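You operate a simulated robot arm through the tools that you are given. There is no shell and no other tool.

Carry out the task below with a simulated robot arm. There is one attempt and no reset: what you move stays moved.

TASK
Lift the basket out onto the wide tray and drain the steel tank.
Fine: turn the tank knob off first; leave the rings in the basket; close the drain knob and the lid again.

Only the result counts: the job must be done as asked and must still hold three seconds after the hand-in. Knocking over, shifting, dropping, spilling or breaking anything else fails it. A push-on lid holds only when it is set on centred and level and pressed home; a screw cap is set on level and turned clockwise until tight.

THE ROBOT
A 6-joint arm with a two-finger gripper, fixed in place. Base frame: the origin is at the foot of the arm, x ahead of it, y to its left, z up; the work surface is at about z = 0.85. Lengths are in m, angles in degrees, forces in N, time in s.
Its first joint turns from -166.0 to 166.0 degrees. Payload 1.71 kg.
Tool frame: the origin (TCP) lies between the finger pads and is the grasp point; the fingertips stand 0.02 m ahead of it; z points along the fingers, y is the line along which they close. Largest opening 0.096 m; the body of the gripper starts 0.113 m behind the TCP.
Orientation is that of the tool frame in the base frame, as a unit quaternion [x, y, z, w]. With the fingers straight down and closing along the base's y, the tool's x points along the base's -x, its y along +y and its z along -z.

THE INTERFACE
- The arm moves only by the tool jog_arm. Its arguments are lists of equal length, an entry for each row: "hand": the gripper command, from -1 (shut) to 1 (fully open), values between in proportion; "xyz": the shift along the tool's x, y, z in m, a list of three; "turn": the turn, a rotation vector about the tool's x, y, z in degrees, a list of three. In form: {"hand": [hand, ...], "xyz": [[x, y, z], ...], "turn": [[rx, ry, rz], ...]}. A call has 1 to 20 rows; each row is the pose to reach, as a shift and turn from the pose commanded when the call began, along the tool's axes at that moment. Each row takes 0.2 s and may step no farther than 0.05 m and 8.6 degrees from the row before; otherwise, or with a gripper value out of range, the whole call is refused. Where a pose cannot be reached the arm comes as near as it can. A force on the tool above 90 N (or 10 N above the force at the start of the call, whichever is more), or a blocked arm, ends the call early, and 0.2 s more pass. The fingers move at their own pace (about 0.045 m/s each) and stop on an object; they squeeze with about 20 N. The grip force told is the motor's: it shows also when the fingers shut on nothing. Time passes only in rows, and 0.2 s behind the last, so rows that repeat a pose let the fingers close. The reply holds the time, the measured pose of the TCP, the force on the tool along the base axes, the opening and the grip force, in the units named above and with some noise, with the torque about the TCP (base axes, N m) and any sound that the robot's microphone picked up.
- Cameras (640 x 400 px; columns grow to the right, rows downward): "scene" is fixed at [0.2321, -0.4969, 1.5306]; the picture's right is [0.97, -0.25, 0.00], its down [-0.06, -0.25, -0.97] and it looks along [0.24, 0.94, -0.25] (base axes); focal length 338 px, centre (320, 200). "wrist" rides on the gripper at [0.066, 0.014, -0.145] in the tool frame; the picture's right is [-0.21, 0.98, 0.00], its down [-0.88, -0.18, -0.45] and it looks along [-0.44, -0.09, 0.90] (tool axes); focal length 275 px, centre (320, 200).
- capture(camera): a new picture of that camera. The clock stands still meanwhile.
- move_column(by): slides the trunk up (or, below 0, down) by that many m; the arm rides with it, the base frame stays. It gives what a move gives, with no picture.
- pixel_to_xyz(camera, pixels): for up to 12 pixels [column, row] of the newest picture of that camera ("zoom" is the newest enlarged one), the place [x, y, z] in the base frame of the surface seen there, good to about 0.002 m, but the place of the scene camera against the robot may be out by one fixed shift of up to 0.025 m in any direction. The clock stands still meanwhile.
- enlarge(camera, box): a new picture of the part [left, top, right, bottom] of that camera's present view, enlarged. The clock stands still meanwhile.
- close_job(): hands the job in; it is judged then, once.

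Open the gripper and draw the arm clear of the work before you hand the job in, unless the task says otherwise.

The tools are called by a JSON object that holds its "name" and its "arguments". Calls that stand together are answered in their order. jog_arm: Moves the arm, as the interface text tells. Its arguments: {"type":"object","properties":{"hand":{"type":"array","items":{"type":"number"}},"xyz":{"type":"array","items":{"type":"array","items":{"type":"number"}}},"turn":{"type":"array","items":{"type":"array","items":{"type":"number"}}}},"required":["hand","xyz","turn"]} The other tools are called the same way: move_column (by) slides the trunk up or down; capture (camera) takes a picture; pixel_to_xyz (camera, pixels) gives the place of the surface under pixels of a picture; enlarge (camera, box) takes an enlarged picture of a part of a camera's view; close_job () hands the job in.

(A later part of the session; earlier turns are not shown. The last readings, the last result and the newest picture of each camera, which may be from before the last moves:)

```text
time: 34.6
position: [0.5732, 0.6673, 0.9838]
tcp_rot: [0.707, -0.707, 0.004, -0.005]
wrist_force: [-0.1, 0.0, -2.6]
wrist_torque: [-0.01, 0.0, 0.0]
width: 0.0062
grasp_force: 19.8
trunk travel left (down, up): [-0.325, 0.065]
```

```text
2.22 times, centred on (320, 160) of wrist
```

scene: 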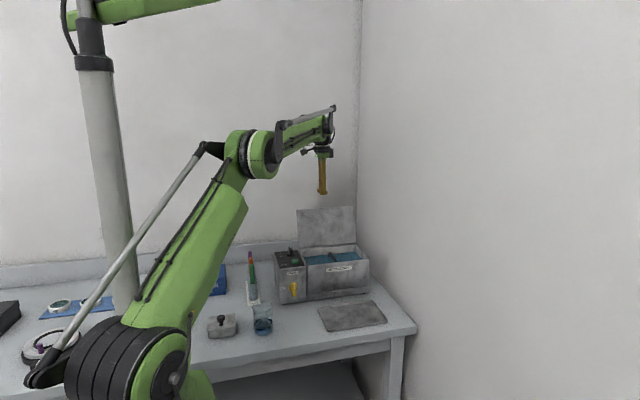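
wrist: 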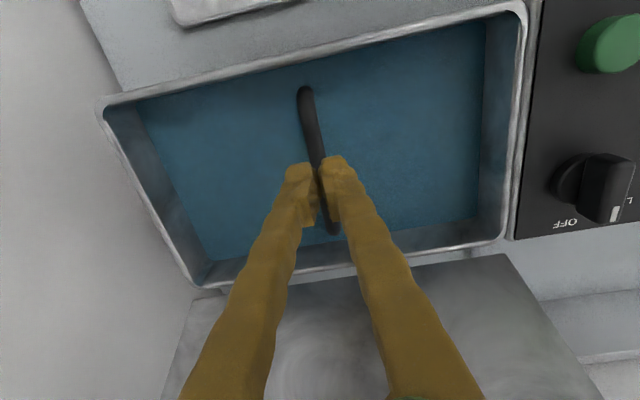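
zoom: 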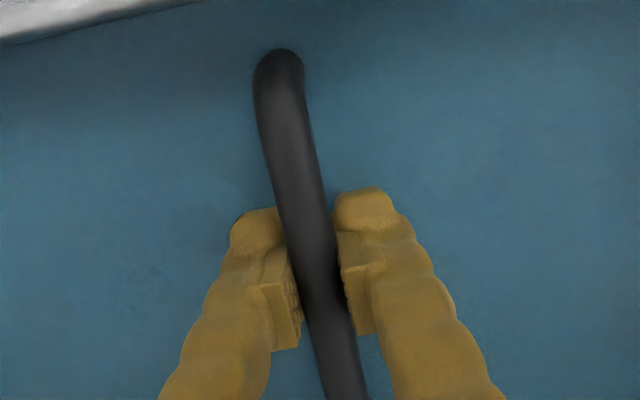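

The load is −2.6 N and the rod mostly moved with the fingers. I keep lifting slowly.

{"name": "jog_arm", "arguments": {"hand": [-1, -1, -1, -1, -1], "xyz": [[0, 0, -0.002], [0, 0, -0.004], [0, 0, -0.006], [0, 0, -0.008], [0, 0, -0.01]], "turn": [[0, 0, 0], [0, 0, 0], [0, 0, 0], [0, 0, 0], [0, 0, 0]]}}

{"name": "enlarge", "arguments": {"camera": "wrist", "box": [260, 70, 380, 250]}}

{"name": "enlarge", "arguments": {"camera": "scene", "box": [290, 210, 390, 310]}}

```text
time: 35.8
position: [0.573, 0.6673, 0.995]
tcp_rot: [0.708, -0.706, 0.005, -0.005]
wrist_force: [0.1, 0.0, -3.1]
wrist_torque: [0.0, 0.01, -0.01]
width: 0.0061
grasp_force: 20.1
trunk travel left (down, up): [-0.325, 0.065]
```

```text
2.22 times, centred on (320, 160) of wrist
```

zoom: 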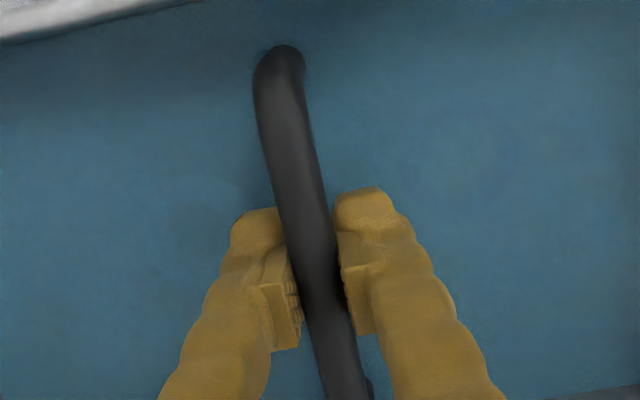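

```text
4.00 times, centred on (340, 260) of scene
```

zoom: 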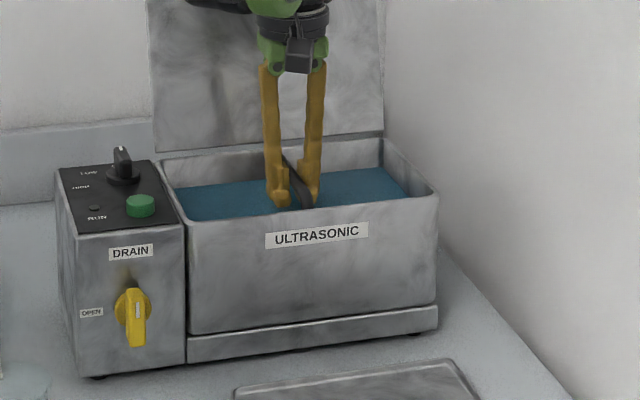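

The basket is rising (load −3.1 N). I measure the rod's slope relative to the fingers to check for slip or tilt.

{"name": "enlarge", "arguments": {"camera": "wrist", "box": [240, 50, 400, 260]}}

{"name": "pixel_to_xyz", "arguments": {"camera": "zoom", "pixels": [[288, 110], [295, 140], [305, 180], [318, 230], [325, 262], [332, 300], [340, 325], [349, 330]]}}

```text
1.90 times, centred on (320, 155) of wrist
```

zoom: 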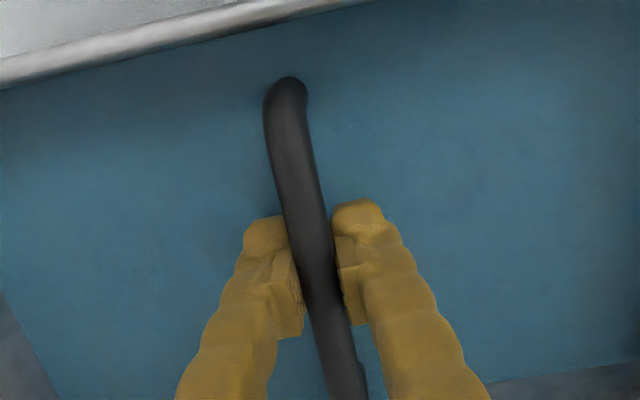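

```text
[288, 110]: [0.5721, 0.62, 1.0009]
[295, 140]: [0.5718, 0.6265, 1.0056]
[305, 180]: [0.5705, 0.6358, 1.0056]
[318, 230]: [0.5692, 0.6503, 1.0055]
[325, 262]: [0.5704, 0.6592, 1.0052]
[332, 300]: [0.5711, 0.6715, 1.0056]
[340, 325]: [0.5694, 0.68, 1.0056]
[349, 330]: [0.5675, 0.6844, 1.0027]
```

The rod top is level at z 1.0056, 10.6 mm above TCP (12 mm at grip) – only ~1.4 mm slip. I'll hold for a second to see whether it creeps.

{"name": "jog_arm", "arguments": {"hand": [-1, -1, -1, -1, -1], "xyz": [[0, 0, 0], [0, 0, 0], [0, 0, 0], [0, 0, 0], [0, 0, 0]], "turn": [[0, 0, 0], [0, 0, 0], [0, 0, 0], [0, 0, 0], [0, 0, 0]]}}

{"name": "enlarge", "arguments": {"camera": "wrist", "box": [240, 50, 400, 260]}}

{"name": "pixel_to_xyz", "arguments": {"camera": "zoom", "pixels": [[295, 140], [305, 180], [318, 230], [325, 262], [332, 300], [340, 325]]}}

```text
time: 37.0
position: [0.5745, 0.6671, 0.9947]
tcp_rot: [0.708, -0.707, 0.004, -0.006]
wrist_force: [1.0, 0.3, -2.0]
wrist_torque: [-0.02, 0.01, 0.02]
width: 0.0062
grasp_force: 20.1
trunk travel left (down, up): [-0.325, 0.065]
```

```text
1.90 times, centred on (320, 155) of wrist
```

zoom: 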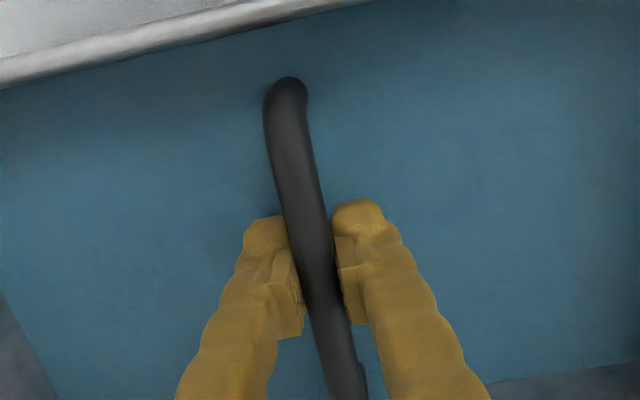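

```text
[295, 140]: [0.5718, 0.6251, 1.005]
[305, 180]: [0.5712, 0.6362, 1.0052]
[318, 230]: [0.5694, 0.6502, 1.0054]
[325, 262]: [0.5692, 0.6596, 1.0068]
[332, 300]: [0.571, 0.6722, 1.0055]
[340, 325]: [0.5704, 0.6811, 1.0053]
```

No creep. I continue lifting slowly, 4 cm more, then re-check.

{"name": "jog_arm", "arguments": {"hand": [-1, -1, -1, -1, -1, -1, -1, -1, -1, -1], "xyz": [[0, 0, -0.003], [0, -0.0001, -0.007], [0, -0.0002, -0.011], [0, -0.0003, -0.015], [0, -0.0003, -0.019], [0, -0.0004, -0.023], [0, -0.0005, -0.027], [0, -0.0005, -0.031], [0, -0.0006, -0.035], [0, -0.0006, -0.035]], "turn": [[0, 0, 0], [0, 0, 0], [0, 0, 0], [0, 0, 0], [0, 0, 0], [0, 0, 0], [0, 0, 0], [0, 0, 0], [0, 0, 0], [0, 0, 0]]}}

{"name": "enlarge", "arguments": {"camera": "wrist", "box": [220, 50, 420, 260]}}

{"name": "pixel_to_xyz", "arguments": {"camera": "zoom", "pixels": [[295, 140], [305, 180], [318, 230], [325, 262], [332, 300], [340, 325]]}}

{"name": "capture", "arguments": {"camera": "scene"}}

```text
time: 39.2
position: [0.575, 0.6673, 1.0289]
tcp_rot: [0.708, -0.706, 0.005, -0.005]
wrist_force: [0.4, -0.5, -3.7]
wrist_torque: [-0.05, 0.0, 0.0]
width: 0.0059
grasp_force: 20.1
trunk travel left (down, up): [-0.325, 0.065]
```

```text
1.90 times, centred on (320, 155) of wrist
```

zoom: 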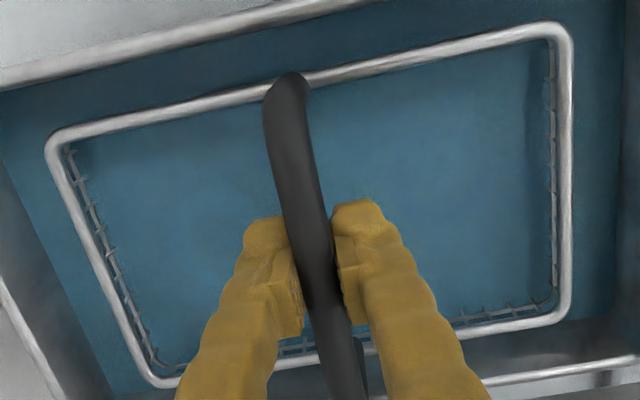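

```text
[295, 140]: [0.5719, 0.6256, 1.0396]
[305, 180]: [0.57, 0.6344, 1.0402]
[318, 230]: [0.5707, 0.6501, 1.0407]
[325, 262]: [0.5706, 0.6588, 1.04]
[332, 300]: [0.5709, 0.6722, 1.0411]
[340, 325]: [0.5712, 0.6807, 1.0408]
```

```text
taken
```

scene: 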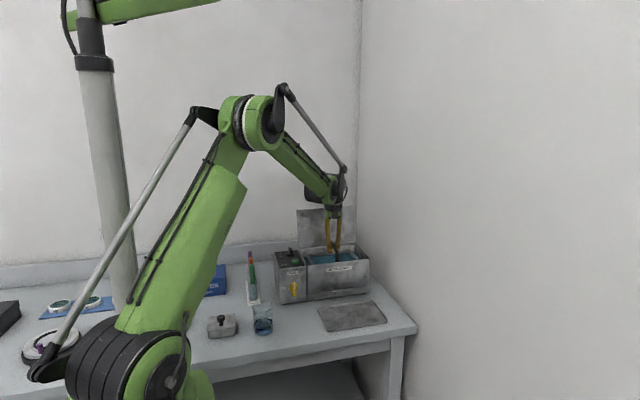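

No slip; the basket's wire rim just emerges. I measure its rim corners, then continue lifting.

{"name": "pixel_to_xyz", "arguments": {"camera": "zoom", "pixels": [[56, 145], [200, 102], [400, 62], [558, 32], [568, 150], [566, 305], [520, 322], [110, 280], [165, 378], [20, 86], [300, 30]]}}

{"name": "jog_arm", "arguments": {"hand": [-1, -1, -1, -1, -1, -1, -1, -1, -1, -1], "xyz": [[0, 0, -0.003], [0, -0.0001, -0.007], [0, -0.0002, -0.011], [0, -0.0003, -0.015], [0, -0.0003, -0.02], [0, -0.0004, -0.025], [0, -0.0005, -0.03], [0, -0.0005, -0.035], [0, -0.0006, -0.04], [0, -0.0006, -0.04]], "turn": [[0, 0, 0], [0, 0, 0], [0, 0, 0], [0, 0, 0], [0, 0, 0], [0, 0, 0], [0, 0, 0], [0, 0, 0], [0, 0, 0], [0, 0, 0]]}}

{"name": "enlarge", "arguments": {"camera": "wrist", "box": [180, 50, 460, 260]}}

{"name": "enlarge", "arguments": {"camera": "scene", "box": [290, 200, 390, 300]}}

```text
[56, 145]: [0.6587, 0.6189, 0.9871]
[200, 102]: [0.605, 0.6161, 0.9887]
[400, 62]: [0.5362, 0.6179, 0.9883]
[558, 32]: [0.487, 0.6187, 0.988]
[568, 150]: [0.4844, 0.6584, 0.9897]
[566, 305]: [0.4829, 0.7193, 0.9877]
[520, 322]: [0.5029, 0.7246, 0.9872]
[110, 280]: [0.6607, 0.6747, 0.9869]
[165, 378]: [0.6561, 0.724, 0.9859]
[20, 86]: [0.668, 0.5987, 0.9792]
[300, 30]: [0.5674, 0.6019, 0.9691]
```

```text
time: 41.4
position: [0.5749, 0.6686, 1.069]
tcp_rot: [-0.707, 0.707, -0.005, 0.005]
wrist_force: [-0.5, -0.3, -2.5]
wrist_torque: [0.0, -0.03, -0.01]
width: 0.006
grasp_force: 19.9
trunk travel left (down, up): [-0.325, 0.065]
```

```text
1.90 times, centred on (320, 155) of wrist
```

zoom: 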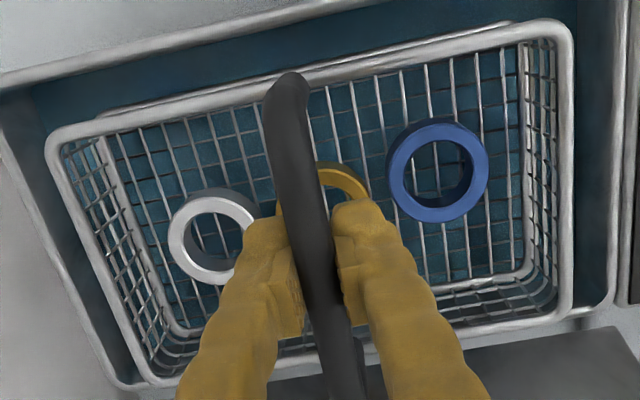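

```text
4.00 times, centred on (340, 250) of scene
```

zoom: 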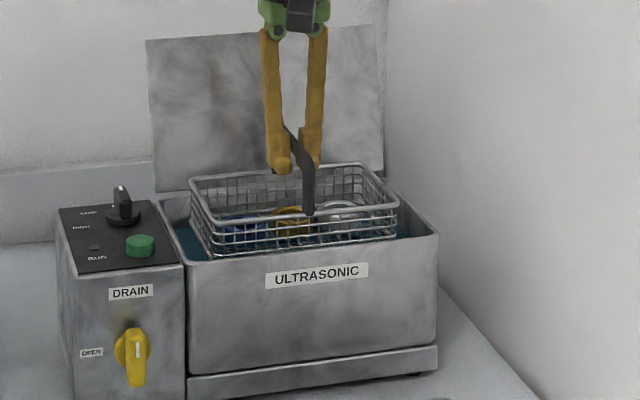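

The basket with three rings (white, yellow, blue) is out to mid-height and held level. I measure its bottom to know the height needed.

{"name": "enlarge", "arguments": {"camera": "wrist", "box": [180, 50, 460, 260]}}

{"name": "pixel_to_xyz", "arguments": {"camera": "zoom", "pixels": [[530, 270], [515, 275], [200, 335], [175, 330], [438, 190], [210, 225], [290, 85], [318, 230], [50, 140], [570, 30], [150, 380]]}}

```text
1.90 times, centred on (320, 155) of wrist
```

zoom: 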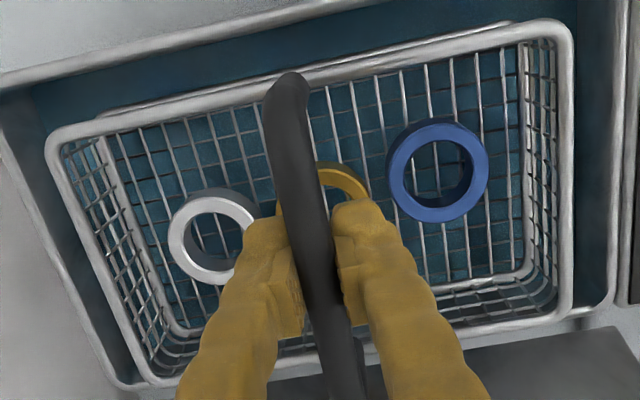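

```text
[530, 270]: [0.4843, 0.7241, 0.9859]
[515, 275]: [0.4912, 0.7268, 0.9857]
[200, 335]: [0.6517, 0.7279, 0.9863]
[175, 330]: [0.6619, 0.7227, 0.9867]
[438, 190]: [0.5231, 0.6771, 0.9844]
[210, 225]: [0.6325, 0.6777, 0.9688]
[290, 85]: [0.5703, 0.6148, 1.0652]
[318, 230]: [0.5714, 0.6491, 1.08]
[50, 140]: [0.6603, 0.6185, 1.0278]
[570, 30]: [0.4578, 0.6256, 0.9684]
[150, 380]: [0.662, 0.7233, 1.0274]
```

The basket bottom is ≈0.088 below TCP. I lift another 6.5 cm (bottom to ≈1.045, above the rim at 1.0) and let it drip for a moment.

{"name": "jog_arm", "arguments": {"hand": [-1, -1, -1, -1, -1, -1, -1, -1, -1, -1, -1, -1, -1, -1, -1, -1, -1, -1, -1, -1], "xyz": [[0, 0, -0.005], [0, -0.0002, -0.011], [0, -0.0003, -0.018], [0, -0.0004, -0.025], [0, -0.0005, -0.032], [0, -0.0006, -0.039], [0, -0.0007, -0.046], [0, -0.0008, -0.053], [0, -0.0009, -0.06], [0, -0.001, -0.065], [0, -0.001, -0.065], [0, -0.001, -0.065], [0, -0.001, -0.065], [0, -0.001, -0.065], [0, -0.001, -0.065], [0, -0.001, -0.065], [0, -0.001, -0.065], [0, -0.001, -0.065], [0, -0.001, -0.065], [0, -0.001, -0.065]], "turn": [[0, 0, 0], [0, 0, 0], [0, 0, 0], [0, 0, 0], [0, 0, 0], [0, 0, 0], [0, 0, 0], [0, 0, 0], [0, 0, 0], [0, 0, 0], [0, 0, 0], [0, 0, 0], [0, 0, 0], [0, 0, 0], [0, 0, 0], [0, 0, 0], [0, 0, 0], [0, 0, 0], [0, 0, 0], [0, 0, 0]]}}

{"name": "enlarge", "arguments": {"camera": "scene", "box": [270, 180, 410, 340]}}

{"name": "capture", "arguments": {"camera": "wrist"}}

```text
time: 45.6
position: [0.5747, 0.6671, 1.1346]
tcp_rot: [0.707, -0.707, 0.005, -0.005]
wrist_force: [-0.1, -0.2, -2.4]
wrist_torque: [-0.03, 0.01, -0.02]
width: 0.0061
grasp_force: 19.9
trunk travel left (down, up): [-0.325, 0.065]
```

```text
2.50 times, centred on (340, 260) of scene
```

zoom: 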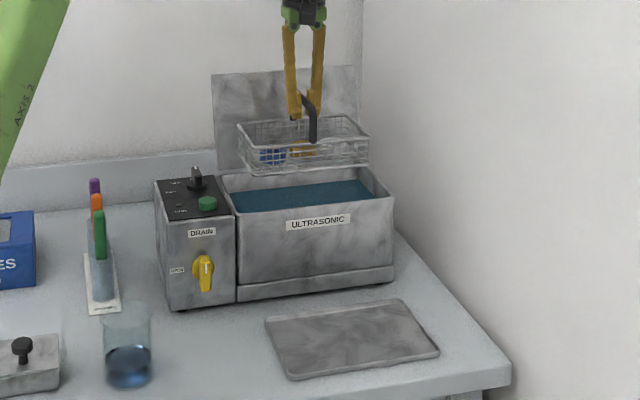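

```text
taken
```

wrist: 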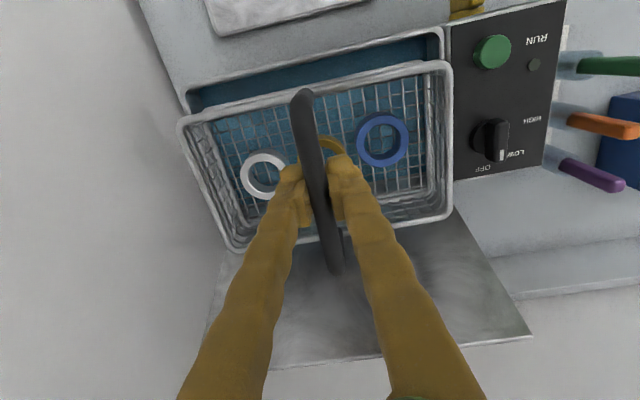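

The basket hangs level above the rim (bottom ≈1.045). I carry it toward −y over the tray centre (0.586, 0.476) smoothly.

{"name": "jog_arm", "arguments": {"hand": [-1, -1, -1, -1, -1, -1, -1, -1, -1, -1, -1, -1, -1, -1, -1, -1, -1], "xyz": [[0.004, 0, 0], [0.011, -0.001, 0], [0.021, -0.002, 0], [0.033, -0.003, 0], [0.046, -0.004, 0], [0.06, -0.005, 0], [0.075, -0.006, 0], [0.09, -0.007, 0], [0.105, -0.008, 0], [0.12, -0.009, 0], [0.135, -0.01, 0], [0.149, -0.011, 0], [0.162, -0.012, 0], [0.174, -0.012, 0], [0.184, -0.012, 0], [0.191, -0.012, 0], [0.194, -0.012, 0]], "turn": [[0, 0, 0], [0, 0, 0], [0, 0, 0], [0, 0, 0], [0, 0, 0], [0, 0, 0], [0, 0, 0], [0, 0, 0], [0, 0, 0], [0, 0, 0], [0, 0, 0], [0, 0, 0], [0, 0, 0], [0, 0, 0], [0, 0, 0], [0, 0, 0], [0, 0, 0]]}}

{"name": "enlarge", "arguments": {"camera": "scene", "box": [270, 180, 410, 340]}}

{"name": "capture", "arguments": {"camera": "wrist"}}

```text
time: 49.2
position: [0.5874, 0.4726, 1.1343]
tcp_rot: [0.707, -0.707, 0.004, -0.005]
wrist_force: [-0.2, -0.1, -2.4]
wrist_torque: [-0.03, -0.02, -0.01]
width: 0.0061
grasp_force: 19.8
trunk travel left (down, up): [-0.325, 0.065]
```

```text
2.50 times, centred on (340, 260) of scene
```

zoom: 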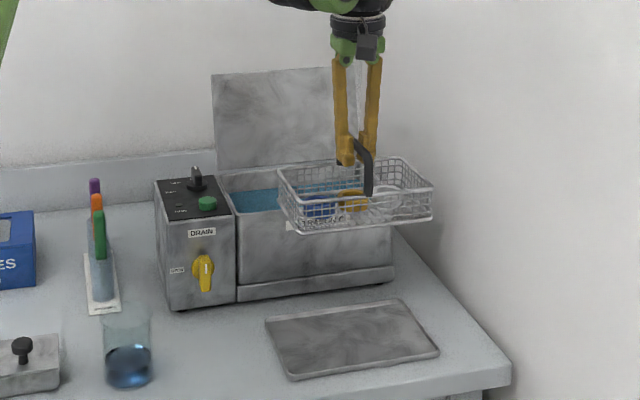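

```text
taken
```

wrist: 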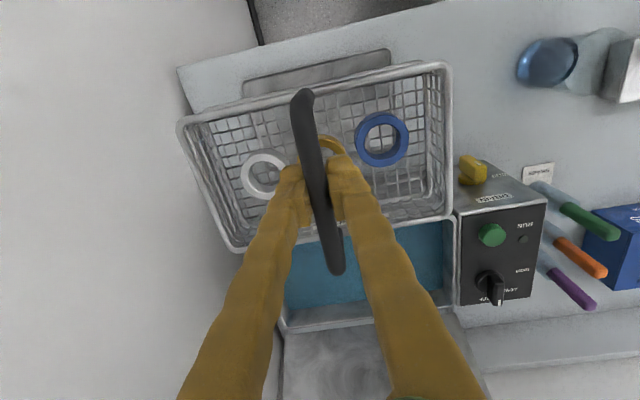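

Basket centre is at about (0.584, 0.476), over the tray. I lower it to ~1.5 cm above the tray.

{"name": "jog_arm", "arguments": {"hand": [-1, -1, -1, -1, -1, -1, -1, -1, -1, -1, -1, -1, -1], "xyz": [[0, 0, 0.005], [0, 0.0003, 0.015], [0, 0.0005, 0.03], [0, 0.0007, 0.046], [0, 0.001, 0.062], [0, 0.0013, 0.078], [0, 0.0015, 0.094], [0, 0.0017, 0.11], [0, 0.0019, 0.126], [0, 0.002, 0.142], [0, 0.002, 0.156], [0, 0.002, 0.168], [0, 0.002, 0.176]], "turn": [[0, 0, 0], [0, 0, 0], [0, 0, 0], [0, 0, 0], [0, 0, 0], [0, 0, 0], [0, 0, 0], [0, 0, 0], [0, 0, 0], [0, 0, 0], [0, 0, 0], [0, 0, 0], [0, 0, 0]]}}

{"name": "enlarge", "arguments": {"camera": "scene", "box": [290, 230, 410, 350]}}

{"name": "capture", "arguments": {"camera": "wrist"}}

```text
time: 52.0
position: [0.5855, 0.4726, 0.9577]
tcp_rot: [0.707, -0.707, 0.006, -0.005]
wrist_force: [0.1, 0.1, -2.6]
wrist_torque: [-0.04, -0.02, 0.03]
width: 0.0064
grasp_force: 20.1
trunk travel left (down, up): [-0.325, 0.065]
```

```text
3.33 times, centred on (350, 290) of scene
```

zoom: 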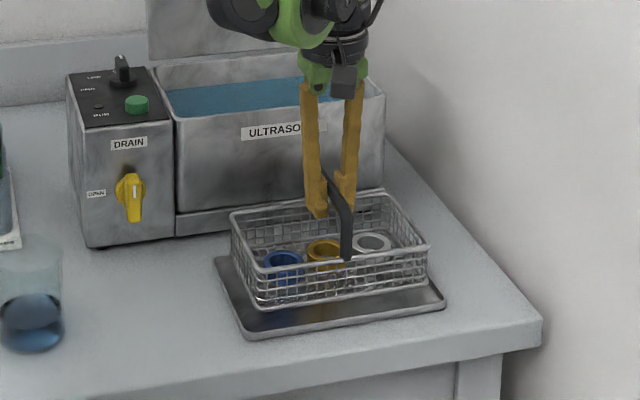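

```text
taken
```

wrist: 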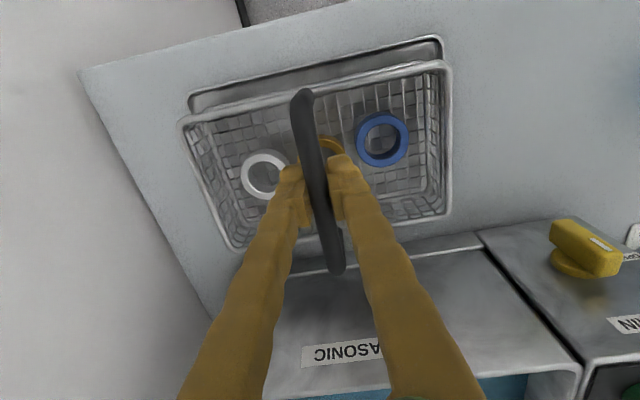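

Close to the tray. I check the alignment of tray edges and basket rim.

{"name": "pixel_to_xyz", "arguments": {"camera": "wrist", "pixels": [[192, 95], [437, 40], [300, 66], [188, 120], [445, 66], [240, 250], [445, 215], [310, 80], [443, 52], [191, 105]]}}

{"name": "pixel_to_xyz", "arguments": {"camera": "zoom", "pixels": [[217, 262], [250, 330], [440, 300], [255, 300], [425, 245], [232, 215], [385, 192], [430, 262]]}}

```text
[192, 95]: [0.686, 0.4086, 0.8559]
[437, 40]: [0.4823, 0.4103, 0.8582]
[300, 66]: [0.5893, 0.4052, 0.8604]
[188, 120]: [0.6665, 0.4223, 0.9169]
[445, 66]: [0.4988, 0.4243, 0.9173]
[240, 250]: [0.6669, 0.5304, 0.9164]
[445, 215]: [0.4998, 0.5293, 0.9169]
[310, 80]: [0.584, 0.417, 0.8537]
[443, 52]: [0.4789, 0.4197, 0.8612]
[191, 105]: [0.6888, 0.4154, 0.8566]
```

```text
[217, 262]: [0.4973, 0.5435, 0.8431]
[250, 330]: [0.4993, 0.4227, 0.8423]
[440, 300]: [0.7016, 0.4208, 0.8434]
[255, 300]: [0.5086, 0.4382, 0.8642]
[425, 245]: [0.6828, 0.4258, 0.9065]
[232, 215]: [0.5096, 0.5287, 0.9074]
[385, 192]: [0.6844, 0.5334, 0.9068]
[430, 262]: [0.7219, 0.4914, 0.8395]
```

Basket rim centre (0.583, 0.476) matches the tray centre (0.584, 0.474). I lower the last ~1.6 cm slowly.

{"name": "jog_arm", "arguments": {"hand": [-1, -1, -1, -1, -1, -1, -1], "xyz": [[0, 0, 0.003], [0, 0, 0.006], [0, 0, 0.009], [0, 0, 0.0115], [0, 0, 0.014], [0, 0, 0.0155], [0, 0, 0.0155]], "turn": [[0, 0, 0], [0, 0, 0], [0, 0, 0], [0, 0, 0], [0, 0, 0], [0, 0, 0], [0, 0, 0]]}}

{"name": "enlarge", "arguments": {"camera": "scene", "box": [300, 250, 400, 340]}}

```text
time: 53.6
position: [0.5871, 0.473, 0.9431]
tcp_rot: [0.708, -0.707, 0.005, -0.005]
wrist_force: [0.7, 1.2, 1.3]
wrist_torque: [0.28, 0.02, 0.0]
width: 0.0059
grasp_force: 20.1
trunk travel left (down, up): [-0.325, 0.065]
```

```text
4.44 times, centred on (350, 295) of scene
```

zoom: 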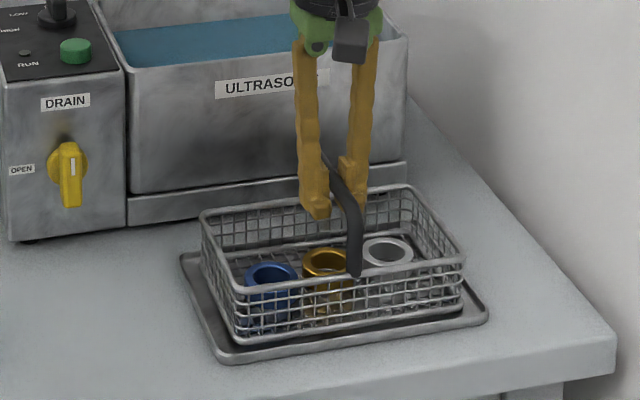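

The force changed sign (+1.3 N): the basket touches the tray. I settle 1.5 mm more and then open the fingers.

{"name": "jog_arm", "arguments": {"hand": [-1, -1, -0.8, -0.5, -0.3, -0.3], "xyz": [[0, 0, 0.001], [0, 0, 0.0015], [0, 0, 0.0015], [0, 0, 0.0015], [0, 0, 0.0015], [0, 0, 0.0015]], "turn": [[0, 0, 0], [0, 0, 0], [0, 0, 0], [0, 0, 0], [0, 0, 0], [0, 0, 0]]}}

{"name": "capture", "arguments": {"camera": "wrist"}}

```text
time: 55.0
position: [0.587, 0.4725, 0.9413]
tcp_rot: [-0.707, 0.707, -0.005, 0.005]
wrist_force: [-0.7, -0.2, 0.5]
wrist_torque: [0.02, 0.0, 0.02]
width: 0.0336
grasp_force: 0.1
trunk travel left (down, up): [-0.325, 0.065]
```

```text
taken
```

wrist: 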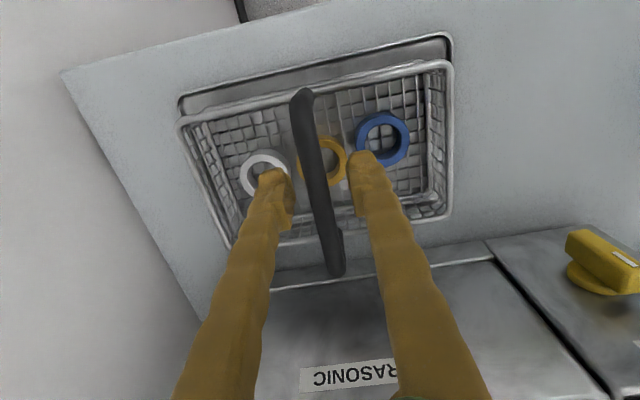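

Released; the basket stands on the tray with all three rings. I rise straight up and then examine the drain knob.

{"name": "jog_arm", "arguments": {"hand": [-0.3, -0.3, -0.3, -0.3, -0.3, -0.3, -0.3], "xyz": [[0, 0, -0.01], [0, -0.0004, -0.03], [0, -0.0008, -0.055], [0, -0.0013, -0.085], [0, -0.0018, -0.12], [0, -0.0022, -0.16], [0, -0.003, -0.2]], "turn": [[0, 0, 0], [0, 0, 0], [0, 0, 0], [0, 0, 0], [0, 0, 0], [0, 0, 0], [0, 0, 0]]}}

{"name": "enlarge", "arguments": {"camera": "scene", "box": [270, 260, 320, 310]}}

{"name": "capture", "arguments": {"camera": "wrist"}}

```text
time: 56.6
position: [0.5854, 0.4719, 1.141]
tcp_rot: [-0.707, 0.707, -0.005, 0.004]
wrist_force: [-0.6, 0.0, 0.4]
wrist_torque: [-0.02, 0.0, -0.02]
width: 0.0337
grasp_force: 0.0
trunk travel left (down, up): [-0.325, 0.065]
```

```text
8.00 times, centred on (295, 285) of scene
```

zoom: 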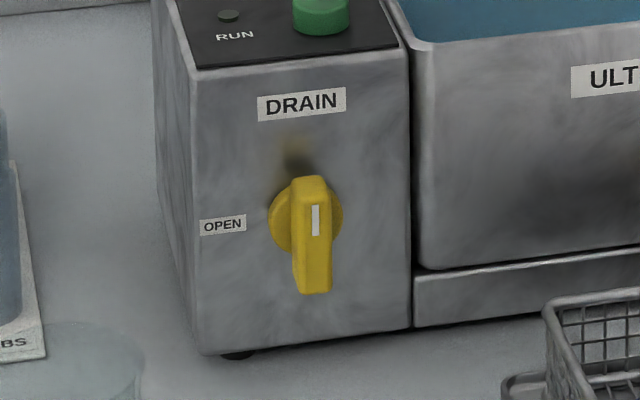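

```text
taken
```

wrist: 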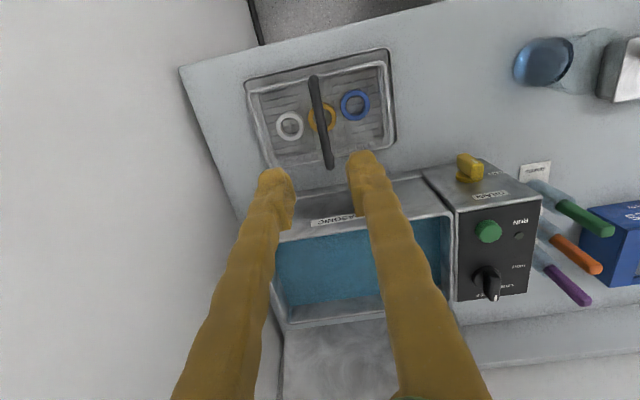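

The drain knob is a yellow bar grip, pointer (white line) up = closed, with OPEN at its left (−x). I move over it (keeping this yaw, camera looking toward the tank front) to measure it precisely.

{"name": "jog_arm", "arguments": {"hand": [-0.5, -0.7, -1, -1, -1, -1, -1], "xyz": [[-0.005, 0.03, 0.01], [-0.01, 0.06, 0.02], [-0.015, 0.09, 0.03], [-0.02, 0.12, 0.04], [-0.025, 0.15, 0.05], [-0.03, 0.185, 0.06], [-0.03, 0.185, 0.06]], "turn": [[0, 0, 0], [0, 0, 0], [0, 0, 0], [0, 0, 0], [0, 0, 0], [0, 0, 0], [0, 0, 0]]}}

{"name": "capture", "arguments": {"camera": "wrist"}}

{"name": "enlarge", "arguments": {"camera": "wrist", "box": [230, 80, 410, 240]}}

```text
time: 58.2
position: [0.4022, 0.5029, 1.0786]
tcp_rot: [-0.706, 0.708, -0.005, 0.005]
wrist_force: [-0.8, 0.0, -0.1]
wrist_torque: [0.02, 0.01, -0.02]
width: 0.0
grasp_force: 19.9
trunk travel left (down, up): [-0.325, 0.065]
```

```text
taken
```

wrist: 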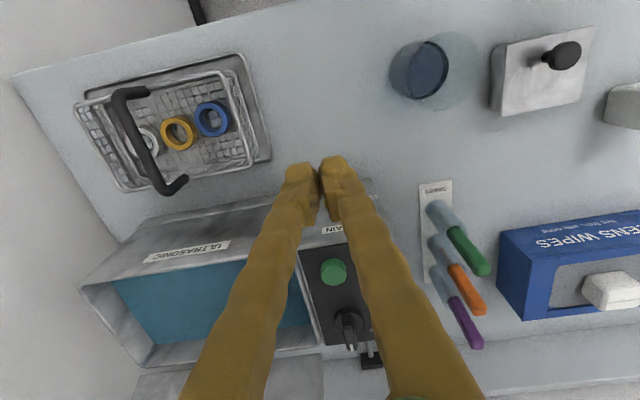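

```text
2.50 times, centred on (320, 160) of wrist
```

zoom: 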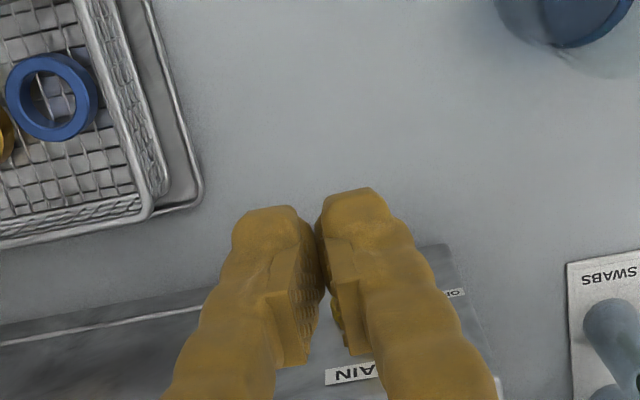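

The closed fingers hide the knob. I shift sideways (+x 7 cm, −y 4 cm) to get a clear view.

{"name": "jog_arm", "arguments": {"hand": [-1, -1, -1], "xyz": [[0.02, -0.035, 0], [0.04, -0.07, 0], [0.04, -0.07, 0]], "turn": [[0, 0, 0], [0, 0, 0], [0, 0, 0]]}}

{"name": "capture", "arguments": {"camera": "wrist"}}

{"name": "enlarge", "arguments": {"camera": "wrist", "box": [340, 180, 500, 300]}}

```text
time: 59.0
position: [0.4726, 0.4611, 1.0799]
tcp_rot: [0.707, -0.707, 0.003, -0.004]
wrist_force: [0.0, 0.1, -1.2]
wrist_torque: [-0.01, 0.01, 0.0]
width: 0.0
grasp_force: 20.0
trunk travel left (down, up): [-0.325, 0.065]
```

```text
taken
```

wrist: 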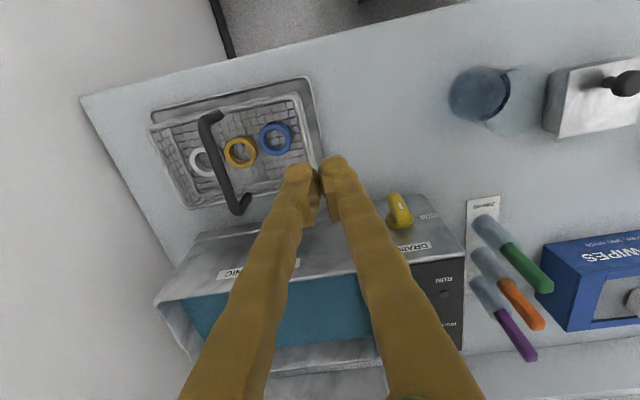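

```text
3.33 times, centred on (420, 240) of wrist
```

zoom: 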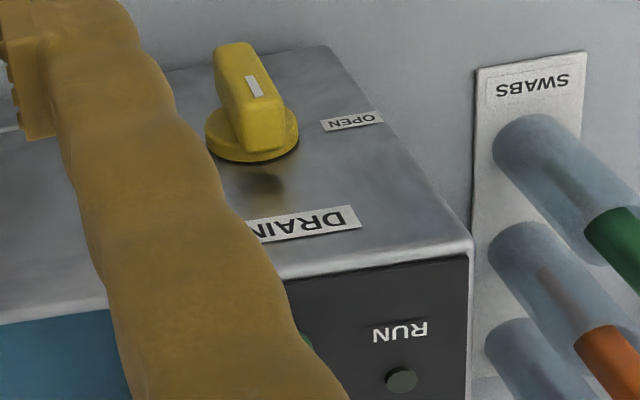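

Clear view of the drain knob: bar at zoom (250,90), disc (252,140), OPEN label (352,122). I measure it.

{"name": "pixel_to_xyz", "arguments": {"camera": "zoom", "pixels": [[235, 50], [225, 60], [250, 80], [258, 95], [270, 112], [255, 120], [282, 112], [250, 145], [212, 140], [292, 140], [255, 158], [352, 122]]}}

{"name": "pixel_to_xyz", "arguments": {"camera": "wrist", "pixels": [[393, 197], [398, 215], [403, 222], [388, 220], [412, 222], [430, 216], [415, 247], [480, 92], [510, 110], [575, 95], [545, 70], [495, 75]]}}

```text
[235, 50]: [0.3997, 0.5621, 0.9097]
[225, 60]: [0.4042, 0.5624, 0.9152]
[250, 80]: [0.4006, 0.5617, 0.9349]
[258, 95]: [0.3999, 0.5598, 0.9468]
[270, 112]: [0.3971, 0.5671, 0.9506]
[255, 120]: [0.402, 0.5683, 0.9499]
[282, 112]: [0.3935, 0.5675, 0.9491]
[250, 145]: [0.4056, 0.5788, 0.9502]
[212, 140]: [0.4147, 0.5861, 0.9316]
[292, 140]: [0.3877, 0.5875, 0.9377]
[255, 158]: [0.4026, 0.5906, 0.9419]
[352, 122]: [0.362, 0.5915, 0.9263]
```

```text
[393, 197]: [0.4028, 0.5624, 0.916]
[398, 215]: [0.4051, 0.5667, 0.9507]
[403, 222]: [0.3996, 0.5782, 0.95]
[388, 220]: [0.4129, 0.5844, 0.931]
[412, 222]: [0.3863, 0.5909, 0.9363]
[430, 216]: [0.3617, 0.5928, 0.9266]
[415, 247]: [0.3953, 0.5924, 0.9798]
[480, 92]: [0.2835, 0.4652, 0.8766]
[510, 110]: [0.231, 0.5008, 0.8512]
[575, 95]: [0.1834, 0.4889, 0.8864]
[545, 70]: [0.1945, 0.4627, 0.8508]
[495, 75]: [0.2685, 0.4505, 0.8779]
```

The knob axis is at (0.400, z 0.928), bar spans z 0.908–0.950, y 0.561–0.584, pointer up. I'll push its upper end toward −x with the closed fingertips from the right; first I position to the right of the bar, above.

{"name": "jog_arm", "arguments": {"hand": [-1, -1, -1, -1, -1, -1, -1], "xyz": [[-0.03, 0.015, 0.005], [-0.06, 0.03, 0.01], [-0.09, 0.04, 0.015], [-0.107, 0.0446, 0.02], [-0.107, 0.0446, 0.045], [-0.107, 0.0446, 0.07], [-0.107, 0.0446, 0.07]], "turn": [[0, 0, 0], [0, 0, 0], [0, 0, 0], [0, 0, 0], [0, 0, 0], [0, 0, 0], [0, 0, 0]]}}

{"name": "enlarge", "arguments": {"camera": "scene", "box": [265, 245, 335, 305]}}

```text
time: 60.6
position: [0.4294, 0.5705, 1.0097]
tcp_rot: [-0.707, 0.707, -0.005, 0.005]
wrist_force: [0.0, 0.5, 0.2]
wrist_torque: [-0.02, -0.03, -0.01]
width: 0.0002
grasp_force: 20.3
trunk travel left (down, up): [-0.325, 0.065]
```

```text
6.67 times, centred on (300, 275) of scene
```

zoom: 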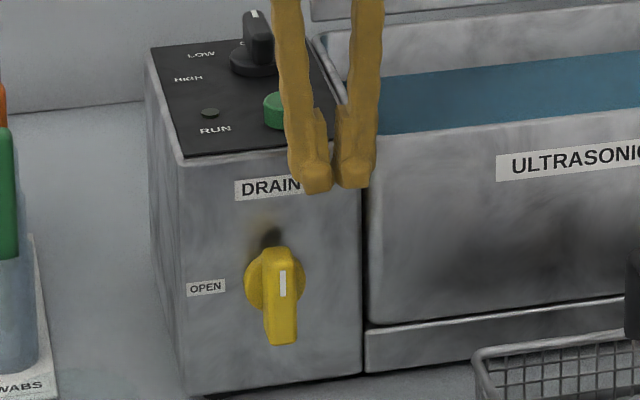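

The fingertips are right of the bar. I descend to tip height z≈0.945 and start pushing left gently.

{"name": "jog_arm", "arguments": {"hand": [-1, -1, -1, -1, -1, -1], "xyz": [[0.0025, 0, 0.02], [0.0025, 0.0006, 0.045], [0.0025, 0.004, 0.0455], [0.0025, 0.008, 0.0455], [0.0025, 0.012, 0.0455], [0.0025, 0.012, 0.0455]], "turn": [[0, 0, 0], [0, 0, 0], [0, 0, 0], [0, 0, 0], [0, 0, 0], [0, 0, 0]]}}

{"name": "enlarge", "arguments": {"camera": "scene", "box": [265, 245, 335, 305]}}

```text
time: 62.0
position: [0.4185, 0.5667, 0.9636]
tcp_rot: [-0.707, 0.707, -0.003, 0.005]
wrist_force: [1.6, 2.6, 20.9]
wrist_torque: [0.04, 0.29, -0.04]
width: 0.0002
grasp_force: 19.7
trunk travel left (down, up): [-0.325, 0.065]
```

```text
6.67 times, centred on (300, 275) of scene
```

zoom: 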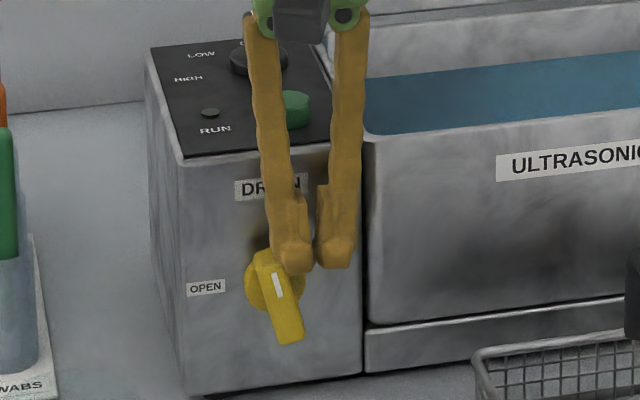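

The bar has begun to rotate counter-clockwise toward OPEN. I continue pushing left along the arc.

{"name": "jog_arm", "arguments": {"hand": [-1, -1, -1, -1, -1], "xyz": [[0, 0.004, -0.0015], [0, 0.008, -0.0015], [0, 0.012, -0.001], [0, 0.0155, 0], [0, 0.0155, 0]], "turn": [[0, 0, 0], [0, 0, 0], [0, 0, 0], [0, 0, 0], [0, 0, 0]]}}

{"name": "enlarge", "arguments": {"camera": "scene", "box": [265, 245, 335, 305]}}

```text
time: 63.2
position: [0.4019, 0.5681, 0.9618]
tcp_rot: [-0.707, 0.707, -0.005, 0.005]
wrist_force: [0.7, 0.3, 0.3]
wrist_torque: [-0.02, 0.02, 0.01]
width: 0.0001
grasp_force: 19.7
trunk travel left (down, up): [-0.325, 0.065]
```

```text
6.67 times, centred on (300, 275) of scene
```

zoom: 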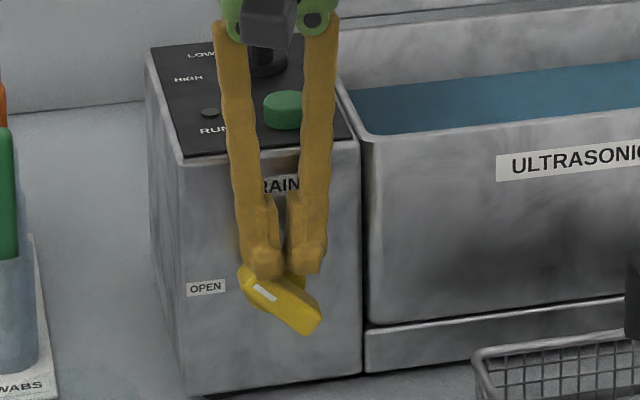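

The bar is at about 50°. I continue left and then down to bring it to horizontal (OPEN).

{"name": "jog_arm", "arguments": {"hand": [-1, -1, -1, -1, -1, -1], "xyz": [[0, 0.005, 0.001], [0, 0.01, 0.002], [0, 0.015, 0.004], [0, 0.019, 0.006], [0, 0.019, 0.0085], [0, 0.019, 0.0085]], "turn": [[0, 0, 0], [0, 0, 0], [0, 0, 0], [0, 0, 0], [0, 0, 0], [0, 0, 0]]}}

{"name": "enlarge", "arguments": {"camera": "scene", "box": [265, 245, 335, 305]}}

```text
time: 64.6
position: [0.3821, 0.5681, 0.9537]
tcp_rot: [0.707, -0.707, 0.005, -0.005]
wrist_force: [-0.3, 0.8, -0.6]
wrist_torque: [-0.01, -0.01, -0.01]
width: 0.0
grasp_force: 20.3
trunk travel left (down, up): [-0.325, 0.065]
```

```text
6.67 times, centred on (300, 275) of scene
```

zoom: 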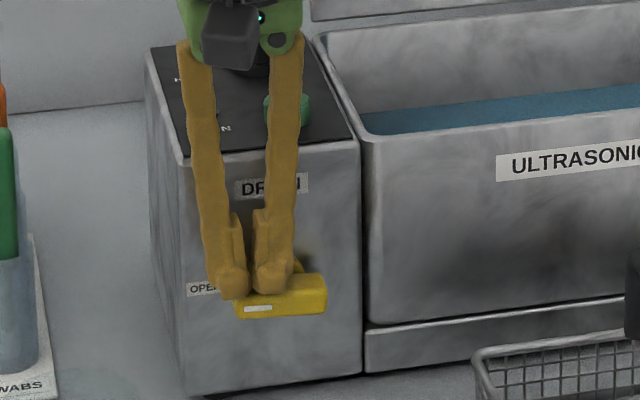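

The bar is nearly horizontal, pointer to OPEN, and the liquid level is already falling. I press a little more to reach the stop.

{"name": "jog_arm", "arguments": {"hand": [-1, -1, -1], "xyz": [[0, 0, 0.0015], [0, 0, 0.003], [0, 0, 0.003]], "turn": [[0, 0, 0], [0, 0, 0], [0, 0, 0]]}}

{"name": "enlarge", "arguments": {"camera": "scene", "box": [255, 235, 385, 325]}}

```text
time: 65.4
position: [0.3834, 0.5665, 0.9527]
tcp_rot: [-0.707, 0.707, -0.005, 0.006]
wrist_force: [2.1, 6.7, 22.3]
wrist_torque: [0.15, 0.01, -0.01]
width: 0.0061
grasp_force: 29.6
trunk travel left (down, up): [-0.325, 0.065]
```

```text
4.44 times, centred on (320, 280) of scene
```

zoom: 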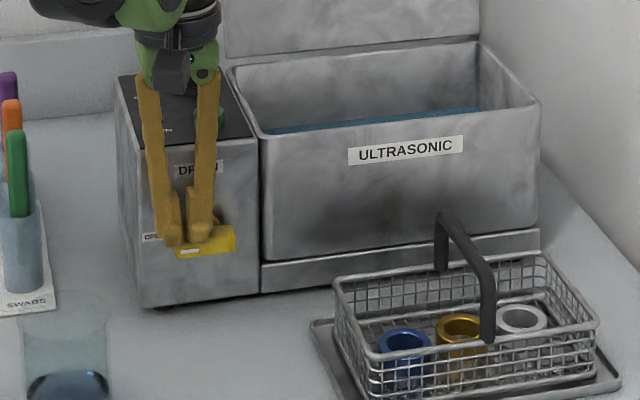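

At the stop (22 N). I raise the hand clear and watch the tank empty.

{"name": "jog_arm", "arguments": {"hand": [-1, -1, -1, -1, -1, -1], "xyz": [[0, 0, -0.005], [0, 0, -0.02], [0, 0, -0.05], [0, 0, -0.08], [0, -0.01, -0.12], [0, -0.03, -0.16]], "turn": [[0, 0, 0], [0, 0, 0], [0, 0, 0], [0, 0, 0], [0, 0, 0], [0, 0, 0]]}}

{"name": "enlarge", "arguments": {"camera": "scene", "box": [255, 235, 385, 325]}}

{"name": "capture", "arguments": {"camera": "wrist"}}

```text
time: 66.8
position: [0.4122, 0.567, 1.1123]
tcp_rot: [0.707, -0.707, 0.005, -0.005]
wrist_force: [-0.3, -0.9, 0.6]
wrist_torque: [0.01, 0.0, -0.02]
width: 0.0001
grasp_force: 29.2
trunk travel left (down, up): [-0.325, 0.065]
```

```text
4.44 times, centred on (320, 280) of scene
```

zoom: 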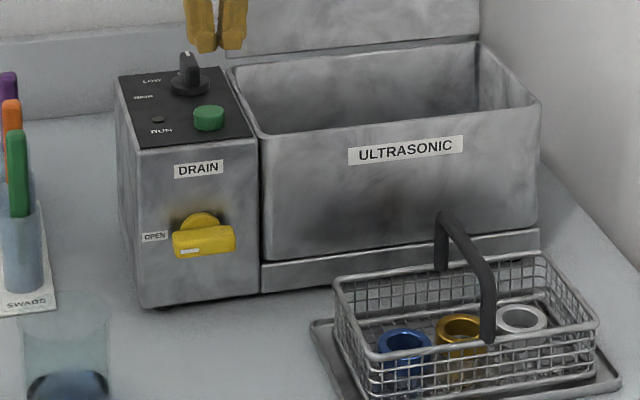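

```text
taken
```

wrist: 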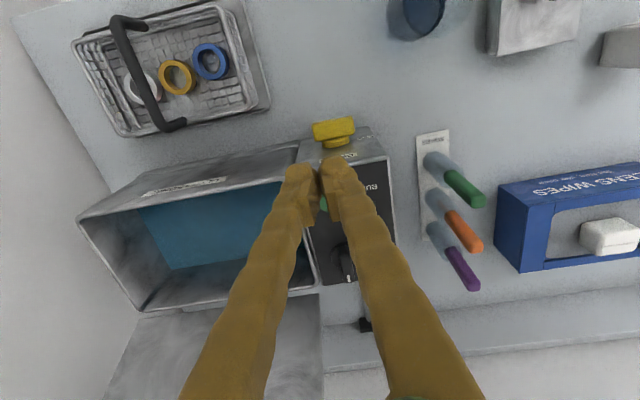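

The knob reads OPEN and the level is dropping. I shift so the camera sees the tank interior and wait some seconds.

{"name": "jog_arm", "arguments": {"hand": [-1, -1, -1, -1, -1, -1, -1, -1, -1, -1, -1, -1, -1, -1, -1, -1, -1, -1, -1, -1], "xyz": [[-0.01, 0.02, -0.02], [-0.02, 0.04, -0.04], [-0.03, 0.06, -0.06], [-0.03, 0.06, -0.08], [-0.03, 0.06, -0.1], [-0.03, 0.06, -0.1], [-0.03, 0.06, -0.1], [-0.03, 0.06, -0.1], [-0.03, 0.06, -0.1], [-0.03, 0.06, -0.1], [-0.03, 0.06, -0.1], [-0.03, 0.06, -0.1], [-0.03, 0.06, -0.1], [-0.03, 0.06, -0.1], [-0.03, 0.06, -0.1], [-0.03, 0.06, -0.1], [-0.03, 0.06, -0.1], [-0.03, 0.06, -0.1], [-0.03, 0.06, -0.1], [-0.03, 0.06, -0.1]], "turn": [[0, 0, 0], [0, 0, 0], [0, 0, 0], [0, 0, 0], [0, 0, 0], [0, 0, 0], [0, 0, 0], [0, 0, 0], [0, 0, 0], [0, 0, 0], [0, 0, 0], [0, 0, 0], [0, 0, 0], [0, 0, 0], [0, 0, 0], [0, 0, 0], [0, 0, 0], [0, 0, 0], [0, 0, 0], [0, 0, 0]]}}

{"name": "capture", "arguments": {"camera": "wrist"}}

```text
time: 71.0
position: [0.3512, 0.6002, 1.2112]
tcp_rot: [0.707, -0.707, 0.005, -0.004]
wrist_force: [0.0, 0.0, 0.0]
wrist_torque: [0.0, -0.03, -0.01]
width: 0.0
grasp_force: 29.6
trunk travel left (down, up): [-0.325, 0.065]
```

```text
taken
```

wrist: 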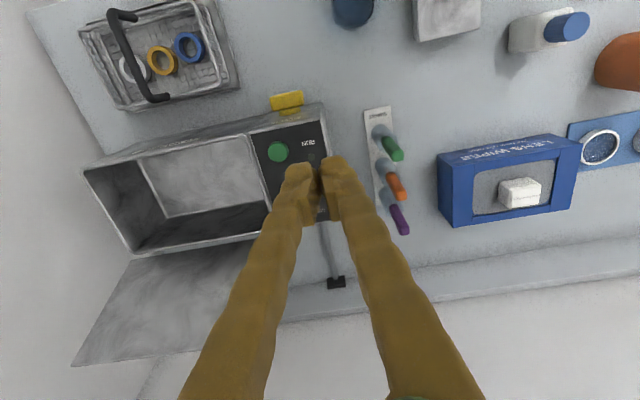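

The tank floor looks dry. I zoom in to verify, and check the scene view too.

{"name": "enlarge", "arguments": {"camera": "wrist", "box": [80, 90, 340, 260]}}

{"name": "pixel_to_xyz", "arguments": {"camera": "zoom", "pixels": [[170, 230], [280, 200], [380, 180], [250, 280], [400, 250], [130, 330]]}}

{"name": "capture", "arguments": {"camera": "scene"}}

```text
2.35 times, centred on (210, 175) of wrist
```

zoom: 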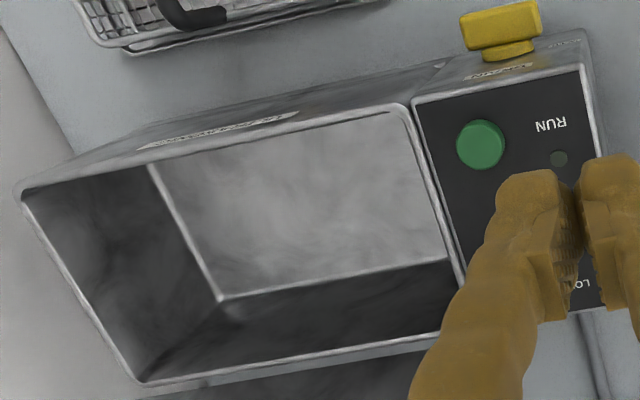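

```text
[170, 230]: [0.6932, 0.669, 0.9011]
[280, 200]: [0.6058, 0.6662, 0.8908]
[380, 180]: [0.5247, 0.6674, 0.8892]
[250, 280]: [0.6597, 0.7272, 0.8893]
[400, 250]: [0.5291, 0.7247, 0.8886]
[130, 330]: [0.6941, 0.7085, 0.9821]
```

```text
taken
```

scene: 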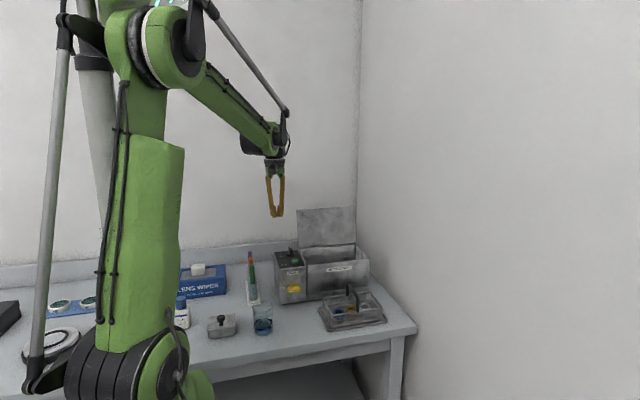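

Tank floor (z≈0.889) is bare: it is drained. Now close the drain: push the right half of the bar down from above. I position the closed fingers above x≈0.425, y≈0.568.

{"name": "jog_arm", "arguments": {"hand": [-1, -1, -1, -1, -1, -1, -1, -1], "xyz": [[0.016, -0.03, 0.02], [0.0322, -0.06, 0.05], [0.0322, -0.0704, 0.09], [0.0322, -0.0704, 0.13], [0.0322, -0.0704, 0.17], [0.0322, -0.0704, 0.2], [0.0322, -0.0704, 0.211], [0.0322, -0.0704, 0.211]], "turn": [[0, 0, 0], [0, 0, 0], [0, 0, 0], [0, 0, 0], [0, 0, 0], [0, 0, 0], [0, 0, 0], [0, 0, 0]]}}

{"name": "enlarge", "arguments": {"camera": "scene", "box": [265, 245, 335, 305]}}

```text
time: 72.8
position: [0.4239, 0.5667, 1.0013]
tcp_rot: [0.707, -0.707, 0.005, -0.005]
wrist_force: [0.7, -0.3, -0.2]
wrist_torque: [0.02, 0.0, -0.01]
width: 0.0
grasp_force: 29.6
trunk travel left (down, up): [-0.325, 0.065]
```

```text
6.67 times, centred on (300, 275) of scene
```

zoom: 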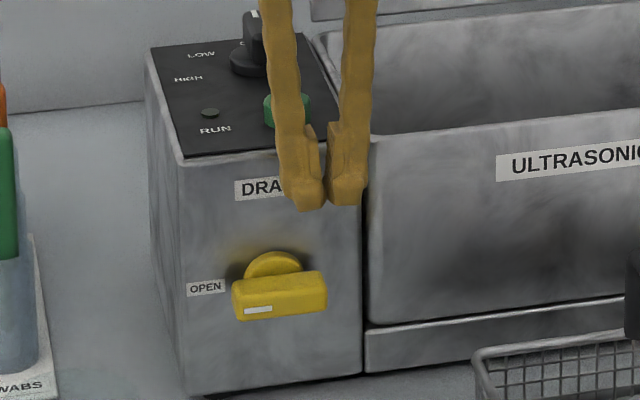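

Fingertips are above the bar's right end. I descend and push it down gradually.

{"name": "jog_arm", "arguments": {"hand": [-1, -1, -1, -1, -1, -1, -1, -1], "xyz": [[0, 0, 0.025], [0, 0.0005, 0.043], [0, 0.0008, 0.047], [0, 0.0008, 0.051], [0, 0.0008, 0.055], [0, 0.0008, 0.058], [0, 0.0008, 0.061], [0, 0.0008, 0.061]], "turn": [[0, 0, 0], [0, 0, 0], [0, 0, 0], [0, 0, 0], [0, 0, 0], [0, 0, 0], [0, 0, 0], [0, 0, 0]]}}

{"name": "enlarge", "arguments": {"camera": "scene", "box": [265, 245, 335, 305]}}

```text
time: 74.6
position: [0.4257, 0.5658, 0.9399]
tcp_rot: [-0.707, 0.707, -0.005, 0.005]
wrist_force: [21.4, 4.1, 4.2]
wrist_torque: [0.06, -0.25, -0.11]
width: 0.0
grasp_force: 29.8
trunk travel left (down, up): [-0.325, 0.065]
```

```text
6.67 times, centred on (300, 275) of scene
```

zoom: 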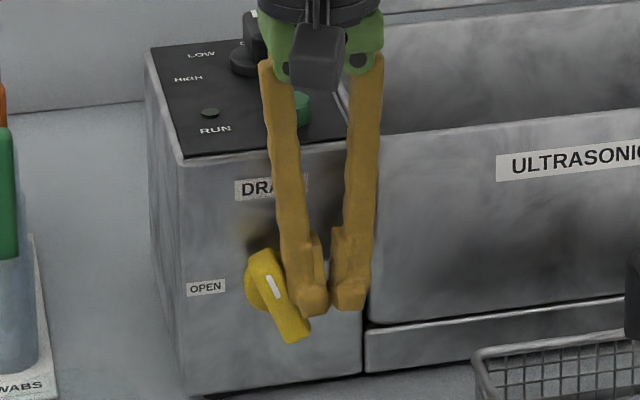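

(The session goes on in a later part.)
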